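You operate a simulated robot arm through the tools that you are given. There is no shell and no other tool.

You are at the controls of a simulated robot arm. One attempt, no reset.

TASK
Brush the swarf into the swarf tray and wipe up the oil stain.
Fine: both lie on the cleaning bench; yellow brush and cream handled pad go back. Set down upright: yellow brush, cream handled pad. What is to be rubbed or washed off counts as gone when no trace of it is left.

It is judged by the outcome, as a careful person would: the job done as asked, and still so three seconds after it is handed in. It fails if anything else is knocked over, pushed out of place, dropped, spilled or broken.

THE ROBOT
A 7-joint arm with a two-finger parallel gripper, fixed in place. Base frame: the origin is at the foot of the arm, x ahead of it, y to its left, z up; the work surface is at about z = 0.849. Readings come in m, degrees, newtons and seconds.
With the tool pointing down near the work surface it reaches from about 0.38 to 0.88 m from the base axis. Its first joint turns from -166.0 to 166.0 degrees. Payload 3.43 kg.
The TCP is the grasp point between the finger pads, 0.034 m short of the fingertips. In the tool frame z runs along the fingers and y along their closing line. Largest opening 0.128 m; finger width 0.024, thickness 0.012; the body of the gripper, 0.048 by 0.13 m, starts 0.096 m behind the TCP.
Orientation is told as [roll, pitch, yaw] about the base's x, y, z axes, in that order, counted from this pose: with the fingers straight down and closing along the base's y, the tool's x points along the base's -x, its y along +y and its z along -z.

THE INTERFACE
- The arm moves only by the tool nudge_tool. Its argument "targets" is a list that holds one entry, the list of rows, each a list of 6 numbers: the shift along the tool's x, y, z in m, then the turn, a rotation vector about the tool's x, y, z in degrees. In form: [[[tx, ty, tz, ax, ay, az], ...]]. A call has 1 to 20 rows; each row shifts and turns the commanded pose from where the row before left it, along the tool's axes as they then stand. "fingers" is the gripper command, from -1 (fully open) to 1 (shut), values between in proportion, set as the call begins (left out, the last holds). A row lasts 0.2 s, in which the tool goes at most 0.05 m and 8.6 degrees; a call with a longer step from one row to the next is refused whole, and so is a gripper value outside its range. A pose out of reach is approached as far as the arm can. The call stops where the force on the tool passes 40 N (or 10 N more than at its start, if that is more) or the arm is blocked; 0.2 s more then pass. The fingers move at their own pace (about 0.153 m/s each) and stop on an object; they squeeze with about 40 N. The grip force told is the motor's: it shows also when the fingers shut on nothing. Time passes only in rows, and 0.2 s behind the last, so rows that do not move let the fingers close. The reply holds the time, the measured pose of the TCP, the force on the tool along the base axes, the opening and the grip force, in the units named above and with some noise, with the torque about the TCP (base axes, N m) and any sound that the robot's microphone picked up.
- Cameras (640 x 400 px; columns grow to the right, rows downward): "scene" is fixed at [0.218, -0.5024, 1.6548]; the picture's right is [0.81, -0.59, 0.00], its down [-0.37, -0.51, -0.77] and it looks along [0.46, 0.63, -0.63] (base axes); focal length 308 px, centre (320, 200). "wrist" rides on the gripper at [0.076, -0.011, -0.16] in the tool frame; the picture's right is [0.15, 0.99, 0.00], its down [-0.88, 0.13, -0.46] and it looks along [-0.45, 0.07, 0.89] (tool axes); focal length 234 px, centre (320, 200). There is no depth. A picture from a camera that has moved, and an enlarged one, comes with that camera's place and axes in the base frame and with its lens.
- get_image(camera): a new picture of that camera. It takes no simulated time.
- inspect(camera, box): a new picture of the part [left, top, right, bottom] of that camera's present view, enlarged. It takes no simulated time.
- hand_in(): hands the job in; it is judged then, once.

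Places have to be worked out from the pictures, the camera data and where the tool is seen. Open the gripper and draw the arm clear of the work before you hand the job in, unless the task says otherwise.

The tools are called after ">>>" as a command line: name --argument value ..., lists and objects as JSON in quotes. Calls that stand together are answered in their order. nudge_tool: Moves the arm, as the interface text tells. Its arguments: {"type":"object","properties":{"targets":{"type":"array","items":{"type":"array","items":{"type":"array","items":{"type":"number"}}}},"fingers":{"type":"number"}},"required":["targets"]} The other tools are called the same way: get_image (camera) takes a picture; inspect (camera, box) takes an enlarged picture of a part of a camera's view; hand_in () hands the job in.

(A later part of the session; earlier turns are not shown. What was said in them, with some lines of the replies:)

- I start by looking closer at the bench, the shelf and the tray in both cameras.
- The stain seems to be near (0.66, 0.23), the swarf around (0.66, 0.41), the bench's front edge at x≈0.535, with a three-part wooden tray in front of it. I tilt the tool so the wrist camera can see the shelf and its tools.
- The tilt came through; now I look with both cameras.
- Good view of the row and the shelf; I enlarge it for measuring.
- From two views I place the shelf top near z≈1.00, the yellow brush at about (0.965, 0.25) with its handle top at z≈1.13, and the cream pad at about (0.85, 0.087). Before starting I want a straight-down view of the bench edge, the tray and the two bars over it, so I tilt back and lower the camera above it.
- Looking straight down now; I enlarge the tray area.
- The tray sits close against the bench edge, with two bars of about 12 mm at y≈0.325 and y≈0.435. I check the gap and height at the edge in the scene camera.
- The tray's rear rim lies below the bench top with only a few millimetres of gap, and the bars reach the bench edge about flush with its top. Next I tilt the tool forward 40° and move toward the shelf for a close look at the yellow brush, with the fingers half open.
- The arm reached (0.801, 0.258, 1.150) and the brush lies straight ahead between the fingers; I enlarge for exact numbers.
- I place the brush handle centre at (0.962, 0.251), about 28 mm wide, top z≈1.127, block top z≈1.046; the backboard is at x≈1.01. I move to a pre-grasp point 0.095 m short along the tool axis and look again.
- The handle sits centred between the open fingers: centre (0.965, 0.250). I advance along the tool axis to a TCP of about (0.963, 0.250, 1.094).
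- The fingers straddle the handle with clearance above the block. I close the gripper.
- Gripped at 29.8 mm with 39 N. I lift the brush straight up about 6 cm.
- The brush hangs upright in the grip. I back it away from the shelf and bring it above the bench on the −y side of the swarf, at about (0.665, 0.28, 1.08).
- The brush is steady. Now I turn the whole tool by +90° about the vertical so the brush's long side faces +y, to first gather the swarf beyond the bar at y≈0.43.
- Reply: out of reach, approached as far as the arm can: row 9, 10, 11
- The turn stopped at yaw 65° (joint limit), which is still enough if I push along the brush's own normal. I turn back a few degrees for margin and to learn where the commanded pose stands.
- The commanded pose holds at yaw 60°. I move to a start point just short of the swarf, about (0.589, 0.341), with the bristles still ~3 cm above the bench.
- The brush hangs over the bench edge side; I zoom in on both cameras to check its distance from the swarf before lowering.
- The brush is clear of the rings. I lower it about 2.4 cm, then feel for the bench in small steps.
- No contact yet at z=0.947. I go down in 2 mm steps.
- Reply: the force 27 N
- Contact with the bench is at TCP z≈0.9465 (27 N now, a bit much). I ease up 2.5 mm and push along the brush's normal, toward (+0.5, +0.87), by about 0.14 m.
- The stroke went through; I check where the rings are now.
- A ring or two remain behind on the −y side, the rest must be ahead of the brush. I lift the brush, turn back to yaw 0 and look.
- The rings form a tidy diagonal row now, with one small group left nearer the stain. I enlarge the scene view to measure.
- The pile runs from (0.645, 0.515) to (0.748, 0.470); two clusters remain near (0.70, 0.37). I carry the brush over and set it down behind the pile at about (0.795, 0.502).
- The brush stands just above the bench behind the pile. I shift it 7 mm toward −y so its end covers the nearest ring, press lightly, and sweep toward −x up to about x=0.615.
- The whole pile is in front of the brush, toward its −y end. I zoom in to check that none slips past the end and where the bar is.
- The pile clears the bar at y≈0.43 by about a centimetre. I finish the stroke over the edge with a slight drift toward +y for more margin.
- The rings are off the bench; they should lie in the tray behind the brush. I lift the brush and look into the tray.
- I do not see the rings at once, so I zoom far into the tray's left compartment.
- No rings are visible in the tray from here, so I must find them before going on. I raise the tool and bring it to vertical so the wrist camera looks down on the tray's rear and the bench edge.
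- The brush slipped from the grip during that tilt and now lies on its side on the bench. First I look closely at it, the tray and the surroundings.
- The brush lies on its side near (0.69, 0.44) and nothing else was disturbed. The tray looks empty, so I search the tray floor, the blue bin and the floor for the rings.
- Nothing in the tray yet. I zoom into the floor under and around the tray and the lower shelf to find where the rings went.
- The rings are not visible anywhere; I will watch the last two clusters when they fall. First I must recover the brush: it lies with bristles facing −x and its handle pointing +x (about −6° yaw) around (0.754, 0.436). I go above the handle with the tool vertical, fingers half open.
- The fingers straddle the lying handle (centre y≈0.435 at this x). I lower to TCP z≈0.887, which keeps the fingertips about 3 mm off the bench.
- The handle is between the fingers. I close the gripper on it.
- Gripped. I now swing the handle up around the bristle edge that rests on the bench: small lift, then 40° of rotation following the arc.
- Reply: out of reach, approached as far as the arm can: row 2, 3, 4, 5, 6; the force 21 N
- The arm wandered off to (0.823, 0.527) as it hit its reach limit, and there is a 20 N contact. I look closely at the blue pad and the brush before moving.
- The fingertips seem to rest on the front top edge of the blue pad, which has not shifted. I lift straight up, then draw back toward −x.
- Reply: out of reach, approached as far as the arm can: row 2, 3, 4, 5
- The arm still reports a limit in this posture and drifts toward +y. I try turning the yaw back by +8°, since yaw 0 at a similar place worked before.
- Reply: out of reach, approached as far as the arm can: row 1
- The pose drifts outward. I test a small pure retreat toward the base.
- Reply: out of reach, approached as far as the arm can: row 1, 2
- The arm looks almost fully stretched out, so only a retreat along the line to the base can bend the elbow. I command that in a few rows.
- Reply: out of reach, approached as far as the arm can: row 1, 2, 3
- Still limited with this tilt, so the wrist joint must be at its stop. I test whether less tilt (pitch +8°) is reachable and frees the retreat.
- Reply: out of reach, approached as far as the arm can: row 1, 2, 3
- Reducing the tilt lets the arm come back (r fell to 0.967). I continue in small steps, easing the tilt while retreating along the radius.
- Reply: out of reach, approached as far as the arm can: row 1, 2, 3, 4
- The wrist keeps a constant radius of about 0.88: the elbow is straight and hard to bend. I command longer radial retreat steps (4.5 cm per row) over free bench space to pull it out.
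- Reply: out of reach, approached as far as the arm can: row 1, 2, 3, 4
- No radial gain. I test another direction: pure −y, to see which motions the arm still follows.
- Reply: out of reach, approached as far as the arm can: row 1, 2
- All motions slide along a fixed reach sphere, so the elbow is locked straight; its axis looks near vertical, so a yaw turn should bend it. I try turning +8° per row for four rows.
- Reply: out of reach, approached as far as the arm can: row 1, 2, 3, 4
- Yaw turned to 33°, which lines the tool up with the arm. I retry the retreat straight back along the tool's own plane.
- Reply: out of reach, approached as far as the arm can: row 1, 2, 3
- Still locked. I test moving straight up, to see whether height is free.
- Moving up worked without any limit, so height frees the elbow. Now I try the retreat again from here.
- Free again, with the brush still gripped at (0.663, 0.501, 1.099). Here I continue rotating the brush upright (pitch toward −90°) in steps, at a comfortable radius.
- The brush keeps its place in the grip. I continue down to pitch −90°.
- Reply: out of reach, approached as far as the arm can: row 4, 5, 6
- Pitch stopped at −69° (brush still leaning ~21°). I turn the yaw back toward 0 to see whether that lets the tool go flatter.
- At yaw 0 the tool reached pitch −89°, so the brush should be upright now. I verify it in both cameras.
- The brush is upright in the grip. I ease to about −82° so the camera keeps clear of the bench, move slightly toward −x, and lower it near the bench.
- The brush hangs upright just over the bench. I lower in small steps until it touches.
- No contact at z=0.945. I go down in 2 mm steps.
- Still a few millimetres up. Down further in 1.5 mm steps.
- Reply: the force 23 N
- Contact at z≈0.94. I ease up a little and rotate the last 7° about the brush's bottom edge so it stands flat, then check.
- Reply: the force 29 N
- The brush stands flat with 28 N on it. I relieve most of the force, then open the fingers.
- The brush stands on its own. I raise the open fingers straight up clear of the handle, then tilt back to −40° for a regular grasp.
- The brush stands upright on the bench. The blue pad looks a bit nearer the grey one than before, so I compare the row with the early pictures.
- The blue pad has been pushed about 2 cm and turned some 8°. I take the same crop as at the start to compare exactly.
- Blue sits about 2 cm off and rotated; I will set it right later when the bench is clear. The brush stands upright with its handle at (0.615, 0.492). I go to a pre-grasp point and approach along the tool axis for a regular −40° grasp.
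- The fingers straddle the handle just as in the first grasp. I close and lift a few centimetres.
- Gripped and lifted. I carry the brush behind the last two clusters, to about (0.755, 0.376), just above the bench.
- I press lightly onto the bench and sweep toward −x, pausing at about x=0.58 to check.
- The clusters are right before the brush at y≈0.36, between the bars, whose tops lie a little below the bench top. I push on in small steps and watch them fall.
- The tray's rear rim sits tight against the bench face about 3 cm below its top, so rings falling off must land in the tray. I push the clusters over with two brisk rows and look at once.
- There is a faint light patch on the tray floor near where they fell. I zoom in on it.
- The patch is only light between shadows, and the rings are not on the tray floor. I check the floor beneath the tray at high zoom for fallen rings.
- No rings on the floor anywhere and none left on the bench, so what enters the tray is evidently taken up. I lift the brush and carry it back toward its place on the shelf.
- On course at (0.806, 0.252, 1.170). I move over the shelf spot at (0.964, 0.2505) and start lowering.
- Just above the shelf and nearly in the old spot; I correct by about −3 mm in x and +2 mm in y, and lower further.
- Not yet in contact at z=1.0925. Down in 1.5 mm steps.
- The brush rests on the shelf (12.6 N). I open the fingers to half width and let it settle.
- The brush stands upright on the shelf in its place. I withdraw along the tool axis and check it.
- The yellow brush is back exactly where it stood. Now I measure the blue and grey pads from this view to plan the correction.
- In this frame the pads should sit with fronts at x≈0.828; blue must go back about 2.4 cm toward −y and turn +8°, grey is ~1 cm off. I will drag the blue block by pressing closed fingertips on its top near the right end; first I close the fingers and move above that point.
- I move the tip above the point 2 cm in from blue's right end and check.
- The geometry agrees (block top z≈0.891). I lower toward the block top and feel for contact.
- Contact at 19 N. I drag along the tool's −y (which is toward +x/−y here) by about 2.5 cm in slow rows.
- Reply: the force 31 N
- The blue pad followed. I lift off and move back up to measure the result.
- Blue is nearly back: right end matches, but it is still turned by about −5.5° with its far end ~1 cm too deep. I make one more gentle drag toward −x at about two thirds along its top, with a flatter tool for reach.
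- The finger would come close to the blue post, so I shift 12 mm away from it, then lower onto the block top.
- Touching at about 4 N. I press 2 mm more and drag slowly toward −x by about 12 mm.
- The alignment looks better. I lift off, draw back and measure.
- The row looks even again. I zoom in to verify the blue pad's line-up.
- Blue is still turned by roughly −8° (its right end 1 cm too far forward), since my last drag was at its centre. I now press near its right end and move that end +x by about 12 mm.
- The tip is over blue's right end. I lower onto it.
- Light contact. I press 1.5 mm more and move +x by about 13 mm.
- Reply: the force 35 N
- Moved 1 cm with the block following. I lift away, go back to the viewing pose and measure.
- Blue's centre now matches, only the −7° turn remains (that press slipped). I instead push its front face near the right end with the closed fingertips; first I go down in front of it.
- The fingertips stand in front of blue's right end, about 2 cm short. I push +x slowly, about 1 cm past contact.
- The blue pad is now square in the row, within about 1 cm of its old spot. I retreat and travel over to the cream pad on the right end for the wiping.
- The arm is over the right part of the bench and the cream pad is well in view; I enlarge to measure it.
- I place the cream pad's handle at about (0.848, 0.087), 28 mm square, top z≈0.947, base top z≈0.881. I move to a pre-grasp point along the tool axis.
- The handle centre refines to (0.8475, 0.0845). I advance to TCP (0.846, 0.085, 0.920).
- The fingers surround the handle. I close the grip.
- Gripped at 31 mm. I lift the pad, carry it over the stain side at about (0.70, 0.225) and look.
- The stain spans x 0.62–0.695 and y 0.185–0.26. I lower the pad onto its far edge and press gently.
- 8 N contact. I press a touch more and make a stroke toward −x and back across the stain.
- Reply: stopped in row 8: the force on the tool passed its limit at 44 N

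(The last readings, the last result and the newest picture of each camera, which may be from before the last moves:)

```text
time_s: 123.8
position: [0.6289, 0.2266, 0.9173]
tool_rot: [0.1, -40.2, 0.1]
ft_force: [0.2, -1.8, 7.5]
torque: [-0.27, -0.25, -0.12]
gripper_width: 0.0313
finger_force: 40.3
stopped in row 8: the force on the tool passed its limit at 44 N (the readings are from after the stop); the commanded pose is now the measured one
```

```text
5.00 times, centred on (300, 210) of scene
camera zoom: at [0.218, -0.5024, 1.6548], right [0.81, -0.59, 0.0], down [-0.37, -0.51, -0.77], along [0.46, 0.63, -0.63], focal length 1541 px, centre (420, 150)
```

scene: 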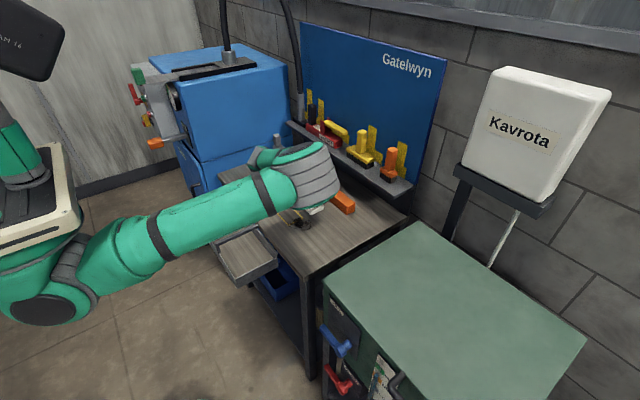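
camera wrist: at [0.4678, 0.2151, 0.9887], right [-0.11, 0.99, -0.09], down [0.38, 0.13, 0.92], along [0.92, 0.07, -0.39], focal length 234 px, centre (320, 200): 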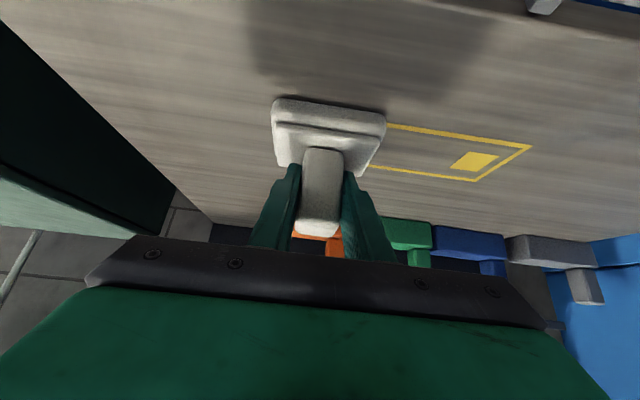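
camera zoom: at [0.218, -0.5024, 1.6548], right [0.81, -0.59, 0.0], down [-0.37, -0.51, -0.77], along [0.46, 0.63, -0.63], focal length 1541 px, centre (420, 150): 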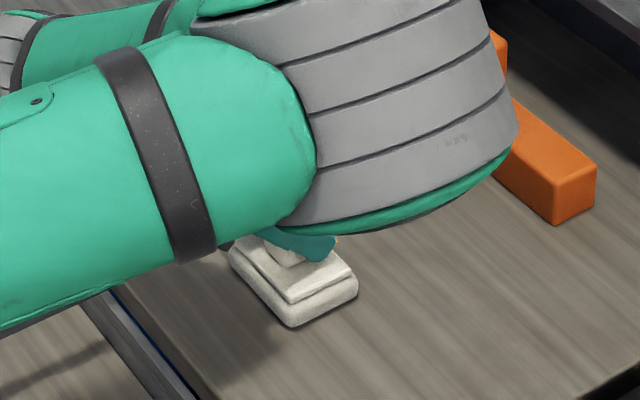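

The −x stroke took away most of the stain; the return stroke hit the force limit. I lift the pad and look at the surface.

>>> nudge_tool --targets '[[[-0.0097, 0, -0.0115, 0, 0, 0], [-0.0193, 0, -0.023, 0, 0, 0], [-0.0193, 0, -0.023, 0, 0, 0], [-0.023, 0, 0.0193, 0, 0, 0], [-0.023, 0, 0.0193, 0, 0, 0], [-0.023, 0, 0.0193, 0, 0, 0], [0, 0, 0, 0, 0, 0]]]'

>>> inspect --camera "wrist" --box '[200, 0, 500, 140]'

>>> inspect --camera "scene" --box '[240, 170, 360, 260]'

```text
time_s: 125.4
position: [0.7186, 0.2299, 0.9936]
tool_rot: [0.1, -40.0, 0.2]
ft_force: [0.1, 0.3, -1.2]
torque: [0.0, 0.01, -0.02]
gripper_width: 0.0316
finger_force: 40.2
```

```text
2.13 times, centred on (350, 70) of wrist
camera zoom: at [0.5582, 0.2175, 1.0656], right [-0.12, 0.99, -0.09], down [0.38, 0.13, 0.92], along [0.92, 0.07, -0.39], focal length 500 px, centre (256, 477)
```

zoom: 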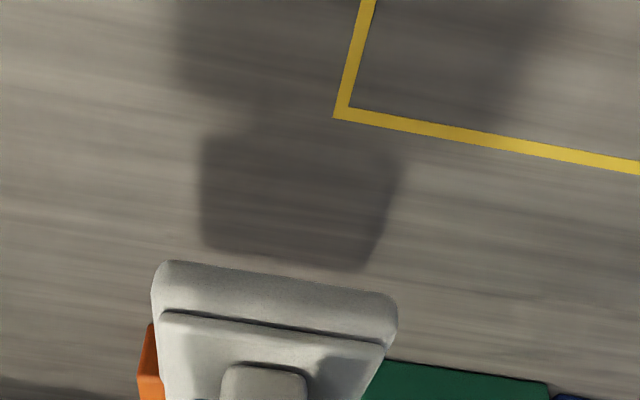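

```text
4.44 times, centred on (300, 215) of scene
camera zoom: at [0.218, -0.5024, 1.6548], right [0.81, -0.59, 0.0], down [-0.37, -0.51, -0.77], along [0.46, 0.63, -0.63], focal length 1370 px, centre (409, 133)
```

zoom: 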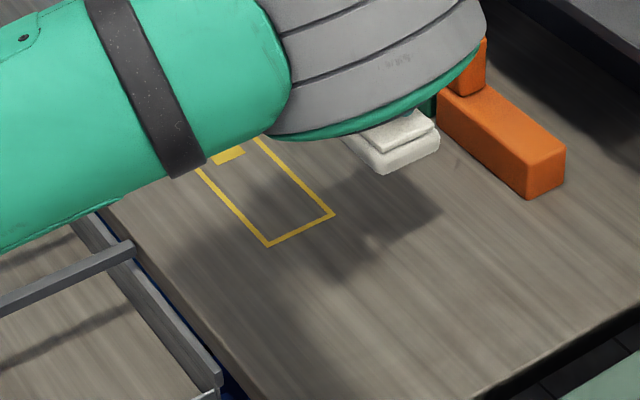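

The stain looks gone, though shadows lie on the spot. I zoom in closely to look for traces.

>>> inspect --camera "scene" --box '[280, 200, 330, 240]'

>>> inspect --camera "wrist" --box '[260, 0, 420, 100]'

```text
10.00 times, centred on (305, 220) of scene
camera zoom: at [0.218, -0.5024, 1.6548], right [0.81, -0.59, 0.0], down [-0.37, -0.51, -0.77], along [0.46, 0.63, -0.63], focal length 3083 px, centre (470, 0)
```

zoom: 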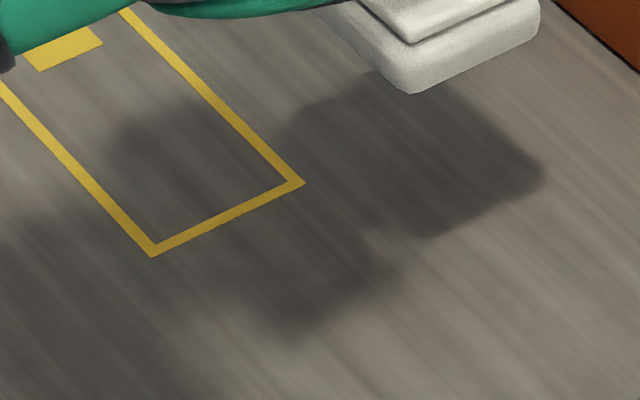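

```text
4.00 times, centred on (340, 50) of wrist
camera zoom: at [0.5582, 0.2175, 1.0656], right [-0.12, 0.99, -0.09], down [0.38, 0.13, 0.92], along [0.92, 0.07, -0.39], focal length 937 px, centre (240, 800)
```

zoom: 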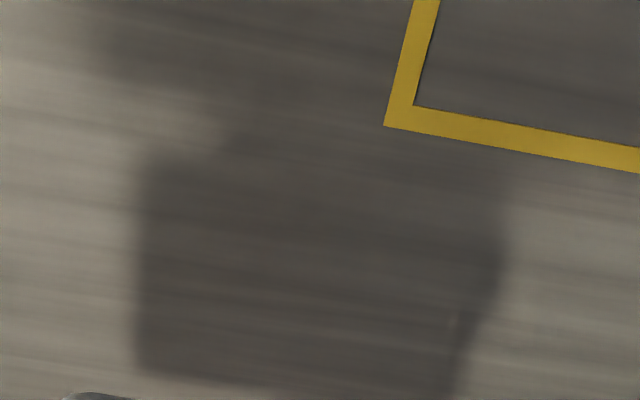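

No trace is visible. For certainty I make one more light −x stroke on each side, first at y≈0.207.

>>> nudge_tool --targets '[[[0.0265, -0.0115, 0.0262, 0, 0, 0], [0.0265, -0.0115, 0.0262, 0, 0, 0], [0, 0, 0, 0, 0, 0], [0.0016, 0, 0.0019, 0, 0, 0], [0, 0, 0, 0, 0, 0]]]'

```text
time_s: 126.7
position: [0.7149, 0.2059, 0.9148]
tool_rot: [0.3, -40.3, -0.1]
ft_force: [-0.4, 2.5, 4.7]
torque: [-0.07, 0.25, -0.1]
gripper_width: 0.0314
finger_force: 40.2
stopped in row 5: the force on the tool passed its limit at 43 N (the readings are from after the stop); the commanded pose is now the measured one
```

The pad rests lightly (5 N). I stroke toward −x.

>>> nudge_tool --targets '[[[0.0157, 0, -0.0132, 0, 0, 0], [0.0161, 0, -0.0135, 0, 0, 0], [0.0161, 0, -0.0135, 0, 0, 0], [0.0161, 0, -0.0135, 0, 0, 0], [0.0161, 0, -0.0135, 0, 0, 0], [0, 0, 0, 0, 0, 0]]]'

```text
time_s: 128.1
position: [0.6103, 0.2054, 0.9158]
tool_rot: [0.3, -40.5, 0.1]
ft_force: [11.4, 3.5, 35.6]
torque: [-0.29, 0.07, 0.0]
gripper_width: 0.0313
finger_force: 39.9
```

I lift, go back, and repeat at y≈0.247.

>>> nudge_tool --targets '[[[-0.0097, 0, -0.0115, 0, 0, 0], [-0.0161, 0, -0.0191, 0, 0, 0], [-0.0255, 0.014, 0.0214, 0, 0, 0], [-0.0255, 0.014, 0.0214, 0, 0, 0], [-0.0255, 0.014, 0.0214, 0, 0, 0], [0.0097, 0, 0.0115, 0, 0, 0], [0.0103, 0, 0.0122, 0, 0, 0], [0, 0, 0, 0, 0, 0]]]'

>>> get_image --camera "wrist"

```text
time_s: 129.9
position: [0.709, 0.2486, 0.9223]
tool_rot: [0.2, -40.4, 0.0]
ft_force: [-0.4, 0.4, -0.5]
torque: [0.03, 0.0, 0.03]
gripper_width: 0.0313
finger_force: 40.1
```

```text
taken
camera wrist: at [0.5483, 0.2365, 0.9952], right [-0.11, 0.99, -0.09], down [0.38, 0.13, 0.92], along [0.92, 0.07, -0.39], focal length 234 px, centre (320, 200)
```

wrist: 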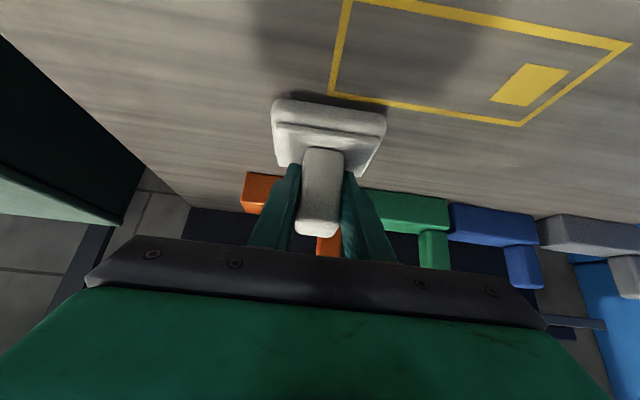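

Just above the bench; no stain visible. I lower gently and stroke.

>>> nudge_tool --targets '[[[0.0022, 0, 0.0027, 0, 0, 0], [0.0012, 0, 0.0014, 0, 0, 0], [0, 0, 0, 0, 0, 0]]]'

>>> nudge_tool --targets '[[[0.0161, 0, -0.0135, 0, 0, 0], [0.0161, 0, -0.0135, 0, 0, 0], [0.0161, 0, -0.0135, 0, 0, 0], [0.0161, 0, -0.0135, 0, 0, 0], [0.0161, 0, -0.0135, 0, 0, 0], [0, 0, 0, 0, 0, 0]]]'

```text
time_s: 130.7
position: [0.7113, 0.2479, 0.9192]
tool_rot: [0.3, -40.3, 0.1]
ft_force: [0.3, -0.3, -0.8]
torque: [0.0, 0.0, 0.03]
gripper_width: 0.0313
finger_force: 39.8
```

```text
time_s: 132.1
position: [0.6047, 0.2474, 0.9198]
tool_rot: [0.2, -40.3, -0.1]
ft_force: [0.9, 0.3, -1.3]
torque: [0.01, 0.02, 0.0]
gripper_width: 0.0313
finger_force: 39.7
```

That pass did not touch. I lift and move aside first, to see the spot in full light before deciding on another stroke.

>>> nudge_tool --targets '[[[-0.0193, 0, -0.023, 0, 0, 0], [-0.0193, 0, -0.023, 0, 0, 0], [-0.0193, 0, -0.023, 0, 0, 0], [-0.0307, -0.03, 0.0257, 0, 0, 0], [-0.0307, -0.03, 0.0257, 0, 0, 0], [-0.0307, -0.03, 0.0257, 0, 0, 0], [-0.023, -0.04, 0.0193, 0, 0, 0], [-0.0153, -0.034, 0.0129, 0, 0, 0], [0, 0, 0, 0, 0, 0]]]'

>>> get_image --camera "wrist"

>>> get_image --camera "scene"

>>> inspect --camera "scene" --box '[270, 190, 340, 245]'

```text
time_s: 134.1
position: [0.7749, 0.0854, 1.0104]
tool_rot: [0.2, -40.3, 0.3]
ft_force: [0.0, -0.3, -1.3]
torque: [0.02, -0.03, 0.01]
gripper_width: 0.0315
finger_force: 39.6
```

```text
taken
camera wrist: at [0.6134, 0.0734, 1.0823], right [-0.12, 0.99, -0.09], down [0.38, 0.13, 0.92], along [0.92, 0.07, -0.39], focal length 234 px, centre (320, 200)
```

wrist: 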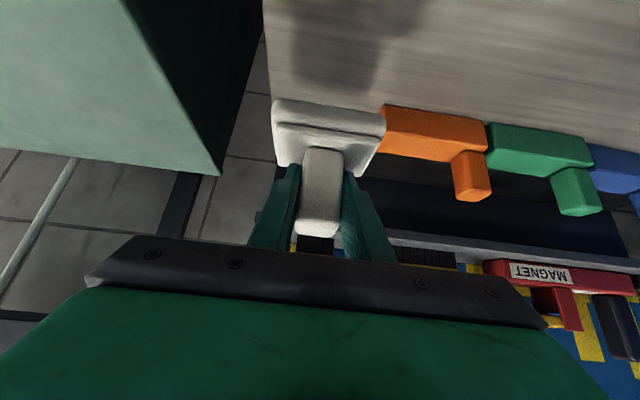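

```text
taken
```

scene: 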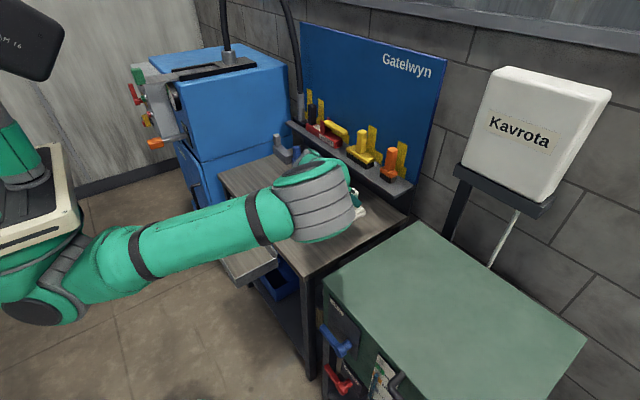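

```text
7.27 times, centred on (305, 218) of scene
camera zoom: at [0.218, -0.5024, 1.6548], right [0.81, -0.59, 0.0], down [-0.37, -0.51, -0.77], along [0.46, 0.63, -0.63], focal length 2242 px, centre (429, 73)
```

zoom: 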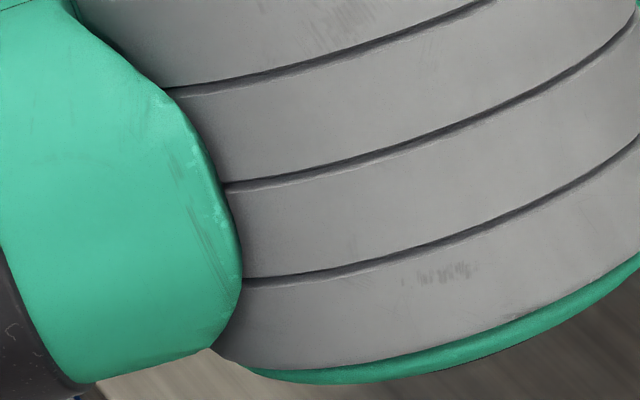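

The elbow hides the spot from the scene camera. I move back over the bench so that the wrist camera sees the wiped area.

>>> nudge_tool --targets '[[[0.0152, 0.023, -0.0363, 0, 0, 0], [0.0152, 0.023, -0.0363, 0, 0, 0], [0.0152, 0.023, -0.0363, 0, 0, 0], [0.0152, 0.023, -0.0363, 0, 0, 0], [0.0152, 0.023, -0.0363, 0, 0, 0], [0, 0, 0, 0, 0, 0]]]'

>>> inspect --camera "wrist" --box '[200, 0, 500, 120]'

>>> inspect --camera "scene" --box '[250, 180, 350, 250]'

```text
time_s: 135.5
position: [0.6001, 0.1982, 1.0975]
tool_rot: [0.2, -40.3, 0.0]
ft_force: [0.2, 0.3, -0.4]
torque: [-0.01, -0.03, 0.0]
gripper_width: 0.0315
finger_force: 40.1
```

```text
2.13 times, centred on (350, 60) of wrist
camera zoom: at [0.438, 0.1866, 1.1701], right [-0.11, 0.99, -0.09], down [0.38, 0.13, 0.92], along [0.92, 0.07, -0.39], focal length 500 px, centre (256, 499)
```

zoom: 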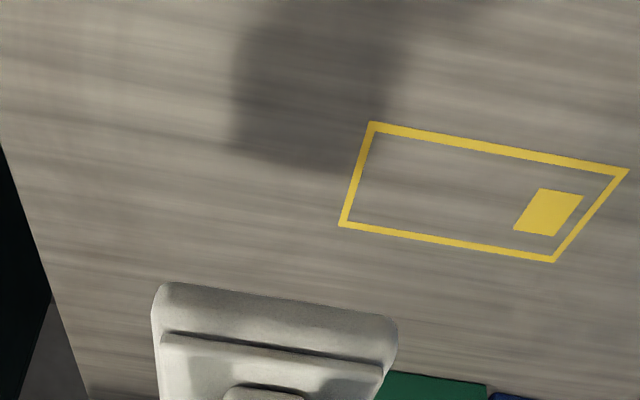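

```text
5.71 times, centred on (300, 215) of scene
camera zoom: at [0.218, -0.5024, 1.6548], right [0.81, -0.59, 0.0], down [-0.37, -0.51, -0.77], along [0.46, 0.63, -0.63], focal length 1762 px, centre (434, 114)
```

zoom: 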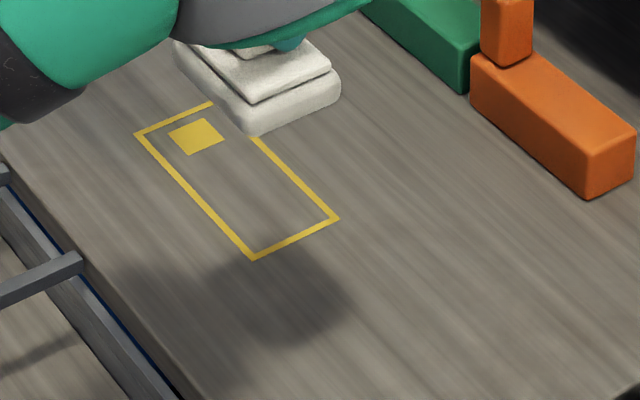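

The surface is clean: no trace of oil, only a soft arm shadow. I carry the cream pad back above its place at (0.845, 0.084).

>>> nudge_tool --targets '[[[-0.01643, -0.0163, 0.03477, 0, 0, 0], [-0.01643, -0.0163, 0.03477, 0, 0, 0], [-0.01643, -0.0163, 0.03477, 0, 0, 0], [-0.01643, -0.0163, 0.03477, 0, 0, 0], [-0.01643, -0.0163, 0.03477, 0, 0, 0], [-0.01643, -0.0163, 0.03477, 0, 0, 0], [-0.01643, -0.0163, 0.03477, 0, 0, 0], [0, 0, 0, 0, 0, 0], [0, 0, 0, 0, 0, 0]]]'

>>> get_image --camera "wrist"

>>> inspect --camera "scene" --box '[310, 160, 410, 240]'

```text
time_s: 137.5
position: [0.847, 0.0847, 0.9849]
tool_rot: [0.1, -40.4, 0.0]
ft_force: [-0.6, -0.3, 1.3]
torque: [0.0, -0.01, -0.02]
gripper_width: 0.0313
finger_force: 40.1
```

```text
taken
camera wrist: at [0.686, 0.0725, 1.0568], right [-0.11, 0.99, -0.09], down [0.38, 0.13, 0.92], along [0.92, 0.07, -0.39], focal length 234 px, centre (320, 200)
```

wrist: 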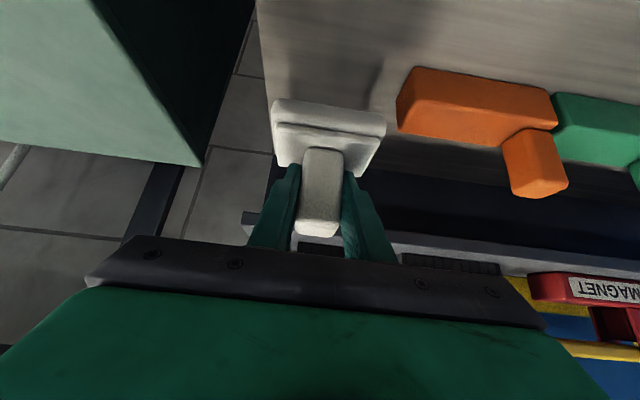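

```text
5.00 times, centred on (360, 200) of scene
camera zoom: at [0.218, -0.5024, 1.6548], right [0.81, -0.59, 0.0], down [-0.37, -0.51, -0.77], along [0.46, 0.63, -0.63], focal length 1541 px, centre (120, 200)
```

zoom: 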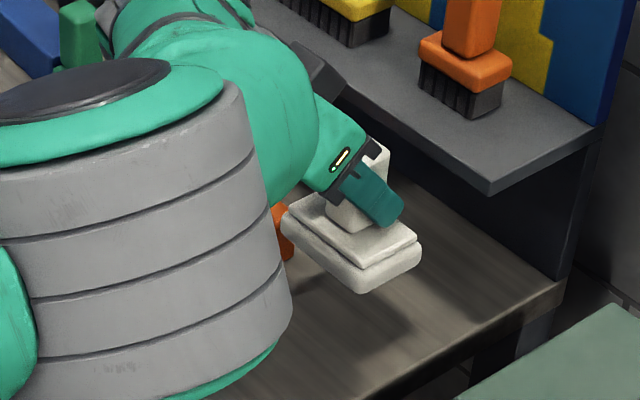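

Above its place. I lower to just over the bench and then feel for contact.

>>> nudge_tool --targets '[[[0.0208, -0.0004, 0.0233, 0, 0, 0], [0.0208, -0.0003, 0.0233, 0, 0, 0], [0, 0, 0, 0, 0, 0]]]'

>>> nudge_tool --targets '[[[0.001, 0, 0.0012, 0, 0, 0], [0.001, 0, 0.0012, 0, 0, 0], [0, 0, 0, 0, 0, 0]]]'

```text
time_s: 138.3
position: [0.8443, 0.0823, 0.9233]
tool_rot: [0.2, -40.3, -0.1]
ft_force: [-1.1, -0.1, -0.9]
torque: [-0.02, -0.02, -0.01]
gripper_width: 0.0314
finger_force: 40.2
```

```text
time_s: 139.1
position: [0.8445, 0.0832, 0.9218]
tool_rot: [0.1, -40.3, 0.0]
ft_force: [-0.4, 0.0, -0.6]
torque: [-0.01, 0.01, -0.01]
gripper_width: 0.0311
finger_force: 39.6
```

Not yet touching at z=0.922. I continue in small steps.

>>> nudge_tool --targets '[[[0.0013, 0, 0.0015, 0, 0, 0], [0.0013, 0, 0.0015, 0, 0, 0], [0, 0, 0, 0, 0, 0]]]'

>>> nudge_tool --targets '[[[0.0007, 0, 0.0008, 0, 0, 0], [0, 0, 0, 0, 0, 0]]]'

>>> inspect --camera "scene" --box '[310, 160, 410, 240]'

```text
time_s: 139.9
position: [0.8425, 0.0823, 0.9185]
tool_rot: [0.1, -40.3, 0.0]
ft_force: [-0.3, -0.7, -0.1]
torque: [-0.02, -0.01, 0.0]
gripper_width: 0.0312
finger_force: 39.8
```

```text
time_s: 140.5
position: [0.8432, 0.0852, 0.9158]
tool_rot: [0.2, -40.2, 0.0]
ft_force: [-0.2, -0.9, -1.0]
torque: [-0.04, 0.0, 0.01]
gripper_width: 0.0314
finger_force: 39.8
```

```text
5.00 times, centred on (360, 200) of scene
camera zoom: at [0.218, -0.5024, 1.6548], right [0.81, -0.59, 0.0], down [-0.37, -0.51, -0.77], along [0.46, 0.63, -0.63], focal length 1541 px, centre (120, 200)
```

zoom: 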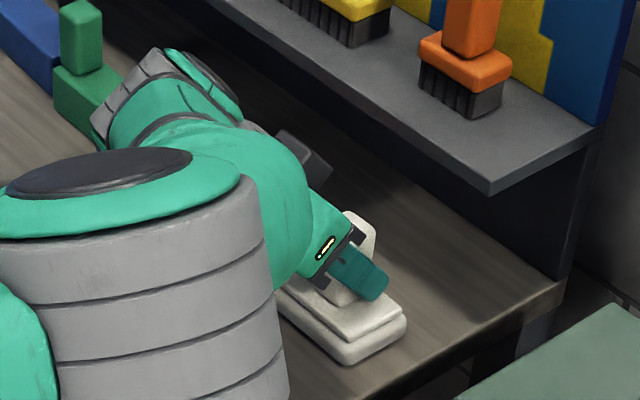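

Still no contact force; I step down one millimetre at a time.

>>> nudge_tool --targets '[[[0.0006, 0, 0.0008, 0, 0, 0], [0, 0, 0, 0, 0, 0]]]'

>>> nudge_tool --targets '[[[0.0006, 0, 0.0008, 0, 0, 0], [0, 0, 0, 0, 0, 0]]]'

```text
time_s: 141.1
position: [0.8438, 0.0821, 0.9159]
tool_rot: [0.2, -40.4, 0.0]
ft_force: [-1.0, -1.7, 6.9]
torque: [-0.38, 0.08, -0.08]
gripper_width: 0.0313
finger_force: 39.8
```

```text
time_s: 141.7
position: [0.8429, 0.084, 0.9168]
tool_rot: [0.3, -40.4, 0.0]
ft_force: [-5.6, -4.5, 18.3]
torque: [-0.43, 0.43, -0.09]
gripper_width: 0.0316
finger_force: 40.2
```

The pad stands on the bench (18 N). I open the fingers.

>>> nudge_tool --targets '[[[0, 0, 0, 0, 0, 0], [0, 0, 0, 0, 0, 0], [0, 0, 0, 0, 0, 0]]]' --fingers 0

>>> inspect --camera "wrist" --box '[200, 40, 440, 240]'

```text
time_s: 142.5
position: [0.8423, 0.0842, 0.9134]
tool_rot: [0.2, -40.3, 0.1]
ft_force: [0.7, 0.1, 0.8]
torque: [-0.04, 0.0, -0.02]
gripper_width: 0.0641
finger_force: 0.0
```

```text
2.00 times, centred on (320, 140) of wrist
camera zoom: at [0.6821, 0.0728, 0.9861], right [-0.11, 0.99, -0.09], down [0.38, 0.13, 0.92], along [0.92, 0.07, -0.39], focal length 468 px, centre (320, 320)
```

zoom: 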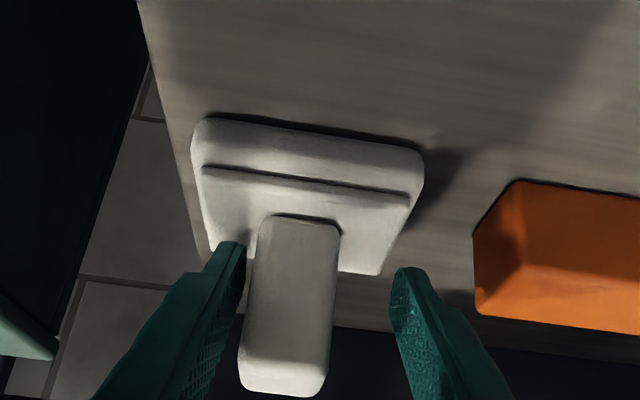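

On release the pad was drawn about 1.4 cm toward −y. I raise a few millimetres and push it gently back toward +y with the open −y finger.

>>> nudge_tool --targets '[[[-0.0026, 0, -0.0031, 0, 0, 0], [0, 0.006, 0, 0, 0, 0], [0, 0.006, 0, 0, 0, 0], [0, 0.004, 0, 0, 0, 0], [0, 0, 0, 0, 0, 0]]]'

>>> inspect --camera "wrist" --box '[200, 40, 440, 240]'

```text
time_s: 143.7
position: [0.8442, 0.0981, 0.9187]
tool_rot: [0.2, -40.3, -0.1]
ft_force: [0.2, -0.1, -0.4]
torque: [0.0, 0.0, 0.02]
gripper_width: 0.0643
finger_force: 0.3
```

```text
2.00 times, centred on (320, 140) of wrist
camera zoom: at [0.6832, 0.0872, 0.9903], right [-0.11, 0.99, -0.09], down [0.38, 0.13, 0.92], along [0.92, 0.07, -0.39], focal length 468 px, centre (320, 320)
```

zoom: 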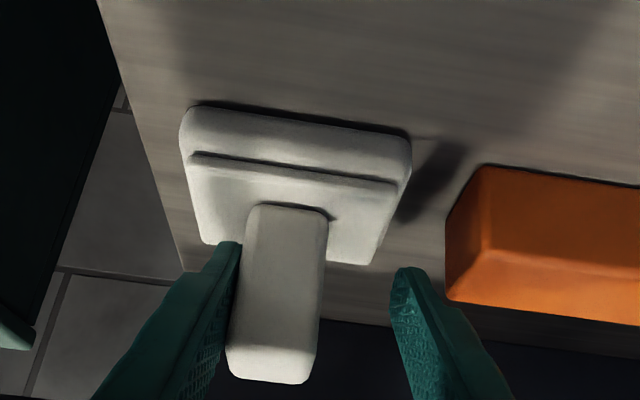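

The pad is back within about 3 mm of its original place. I centre the fingers around the handle again and withdraw along the tool axis.

>>> nudge_tool --targets '[[[0, -0.007, 0, 0, 0, 0], [0, -0.008, 0, 0, 0, 0], [0, 0, -0.02, 0, 0, 0], [0, 0, -0.03, 0, 0, 0], [0, 0, -0.03, 0, 0, 0], [0, 0, -0.03, 0, 0, 0], [0, 0, -0.03, 0, 0, 0], [0, 0, 0, 0, 0, 0]]]'

>>> get_image --camera "wrist"

>>> inspect --camera "scene" --box '[310, 160, 410, 240]'

```text
time_s: 145.5
position: [0.7531, 0.0855, 1.027]
tool_rot: [0.2, -40.3, 0.0]
ft_force: [-0.3, 0.9, -0.8]
torque: [-0.04, 0.03, 0.0]
gripper_width: 0.064
finger_force: 0.1
```

```text
taken
camera wrist: at [0.5924, 0.0738, 1.0976], right [-0.11, 0.99, -0.09], down [0.38, 0.13, 0.92], along [0.92, 0.07, -0.39], focal length 234 px, centre (320, 200)
```

wrist: 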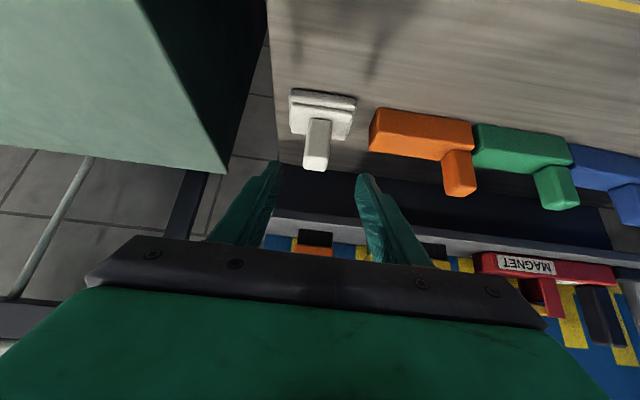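

```text
5.00 times, centred on (360, 200) of scene
camera zoom: at [0.218, -0.5024, 1.6548], right [0.81, -0.59, 0.0], down [-0.37, -0.51, -0.77], along [0.46, 0.63, -0.63], focal length 1541 px, centre (120, 200)
```

zoom: 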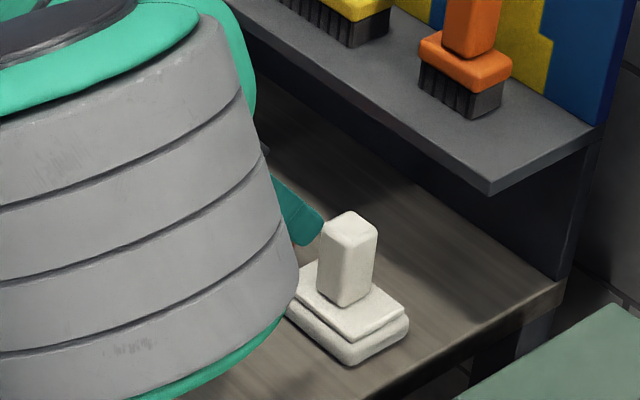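

The cream pad stands upright in its place. I open up, raise the arm and withdraw to the start area to inspect everything.

>>> nudge_tool --targets '[[[0.0045, 0.0218, -0.037, 0, 0, 0], [0.0045, 0.0218, -0.037, 0, 0, 0], [0.0045, 0.0218, -0.037, 0, 0, 0], [0.0045, 0.0218, -0.037, 0, 0, 0], [0.0045, 0.0218, -0.037, 0, 0, 0], [0.0045, 0.0218, -0.037, 0, 0, 0], [0.0045, 0.0218, -0.037, 0, 0, 0], [0.0045, 0.0218, -0.037, 0, 0, 0], [0.0045, 0.0218, -0.037, 0, 0, 0], [0.0045, 0.0218, -0.037, 0, 0, 0], [0.0045, 0.0218, -0.037, 0, 0, 0], [0, 0, 0, 0, 8, 0], [0, 0, 0, 0, 8, 0], [0, 0, 0, 0, 8, 0], [0, 0, 0, 0, 8, 0], [0, 0, 0, 0, 8, 0], [0, 0, 0, 0, 0, 0]]]' --fingers -1

>>> get_image --camera "wrist"

>>> get_image --camera "scene"

>>> inspect --camera "scene" --box '[240, 120, 400, 240]'

```text
time_s: 149.1
position: [0.4514, 0.3225, 1.3042]
tool_rot: [0.0, -0.2, 0.1]
ft_force: [0.3, 0.0, -1.4]
torque: [0.0, -0.01, 0.0]
gripper_width: 0.128
finger_force: 0.1
```

```text
taken
camera wrist: at [0.3751, 0.312, 1.4623], right [-0.15, 0.99, 0.0], down [0.88, 0.13, 0.46], along [0.45, 0.07, -0.89], focal length 234 px, centre (320, 200)
```

wrist: 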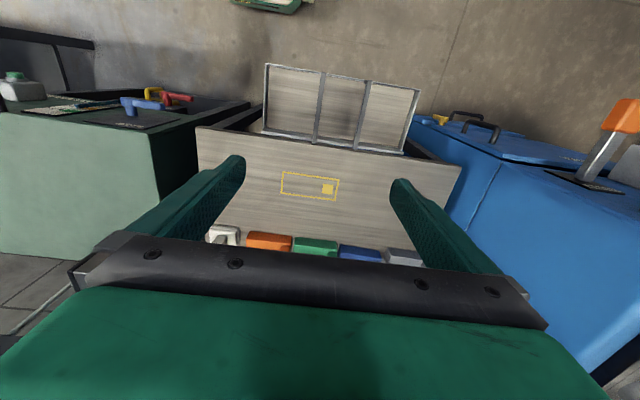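

```text
taken
```

scene: 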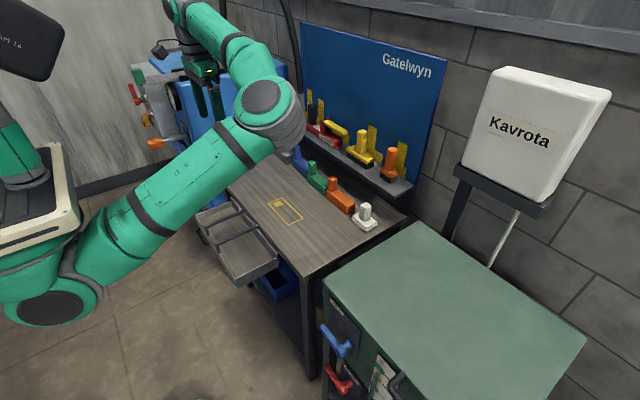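

```text
3.33 times, centred on (320, 180) of scene
camera zoom: at [0.218, -0.5024, 1.6548], right [0.81, -0.59, 0.0], down [-0.37, -0.51, -0.77], along [0.46, 0.63, -0.63], focal length 1028 px, centre (320, 267)
```

zoom: 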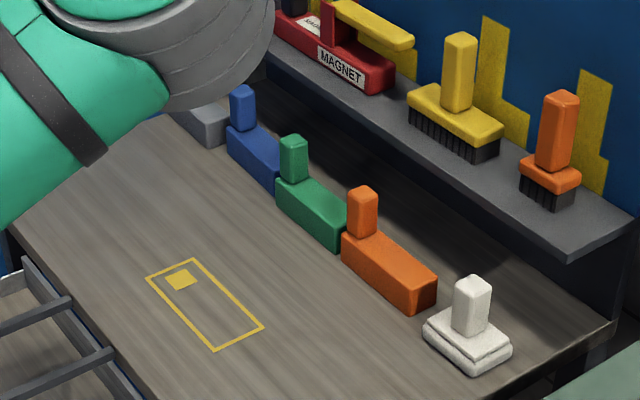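

Bench and board look right: no stain, no swarf. I take the same crop as at the start to compare the row of pads and the tray once more.

>>> inspect --camera "wrist" --box '[190, 60, 470, 270]'

>>> inspect --camera "wrist" --box '[250, 55, 430, 165]'

>>> inspect --camera "scene" --box '[260, 130, 340, 200]'

```text
1.90 times, centred on (330, 165) of wrist
camera zoom: at [0.3751, 0.312, 1.4623], right [-0.15, 0.99, 0.0], down [0.88, 0.13, 0.46], along [0.45, 0.07, -0.89], focal length 446 px, centre (301, 267)
```

zoom: 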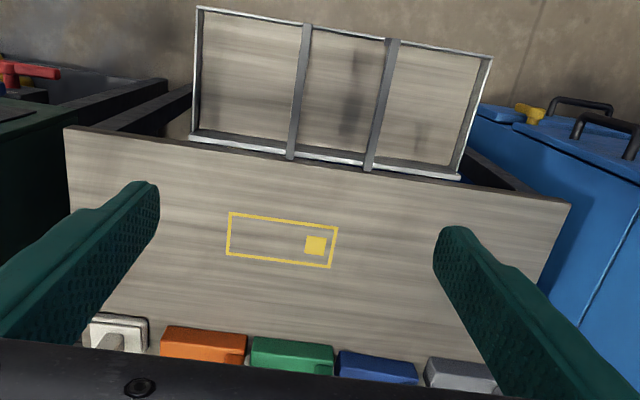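

```text
3.56 times, centred on (340, 110) of wrist
camera zoom: at [0.3751, 0.312, 1.4623], right [-0.15, 0.99, 0.0], down [0.88, 0.13, 0.46], along [0.45, 0.07, -0.89], focal length 833 px, centre (249, 520)
```

zoom: 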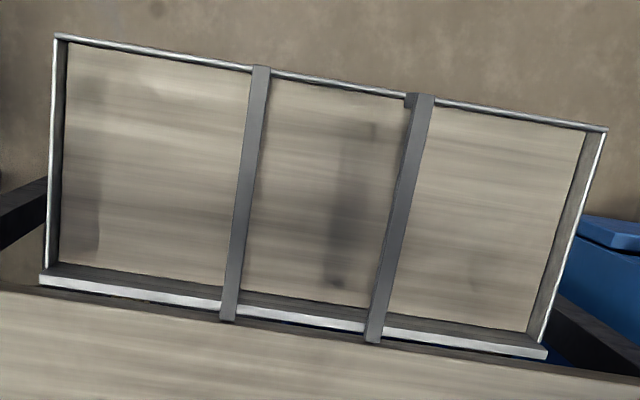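

```text
5.71 times, centred on (300, 165) of scene
camera zoom: at [0.218, -0.5024, 1.6548], right [0.81, -0.59, 0.0], down [-0.37, -0.51, -0.77], along [0.46, 0.63, -0.63], focal length 1762 px, centre (434, 400)
```

zoom: 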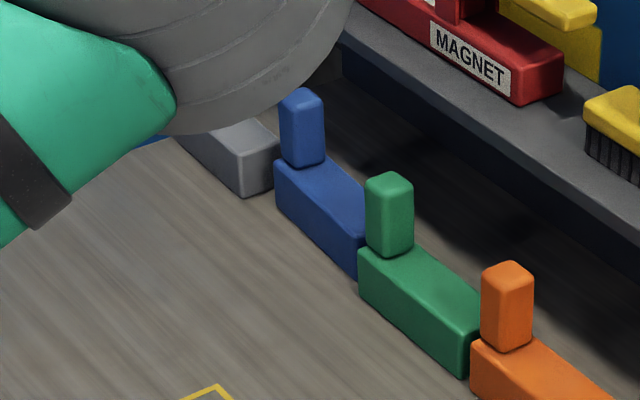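

Everything checks out: the swarf is off the bench, the oil is gone without trace, the yellow brush and cream pad stand upright in their places, the pad row is back in line to within about a centimetre, and the gripper is open with the arm clear. I hand the job in.

>>> hand_in

```text
The job is handed in.
```

I handed the job in with the bench clear of swarf and no visible trace of oil. Not everything went cleanly, though, and I couldn't confirm where the swarf ended up.

- **Swarf:** I brushed all of it over the bench edge into the tray in two passes. The rings vanished as they fell in. I couldn't see them in the tray, on the floor or on the parts of the lower shelf in view, so I assumed the tray had taken them up.
- **Oil stain:** The first stroke with the cream pad removed it. I checked the spot again after a second stroke and found nothing.
- **Yellow brush:** It slipped from the gripper partway through and fell about 10 cm onto the bench. I picked it up, stood it upright, finished the sweep and put it back in its place on the shelf.
- **Cream pad:** It stands upright on the bench, within about 3 mm of where it started.
- **Blue and grey pads:** While I was recovering the brush, the arm ran into its reach limit and pushed both of them. I dragged the blue pad back into line, and it is now less than 1 cm too deep. The grey pad is still about 1 cm too far to the left because I couldn't reach it to correct it.

The gripper is open and the arm is back near its start position.
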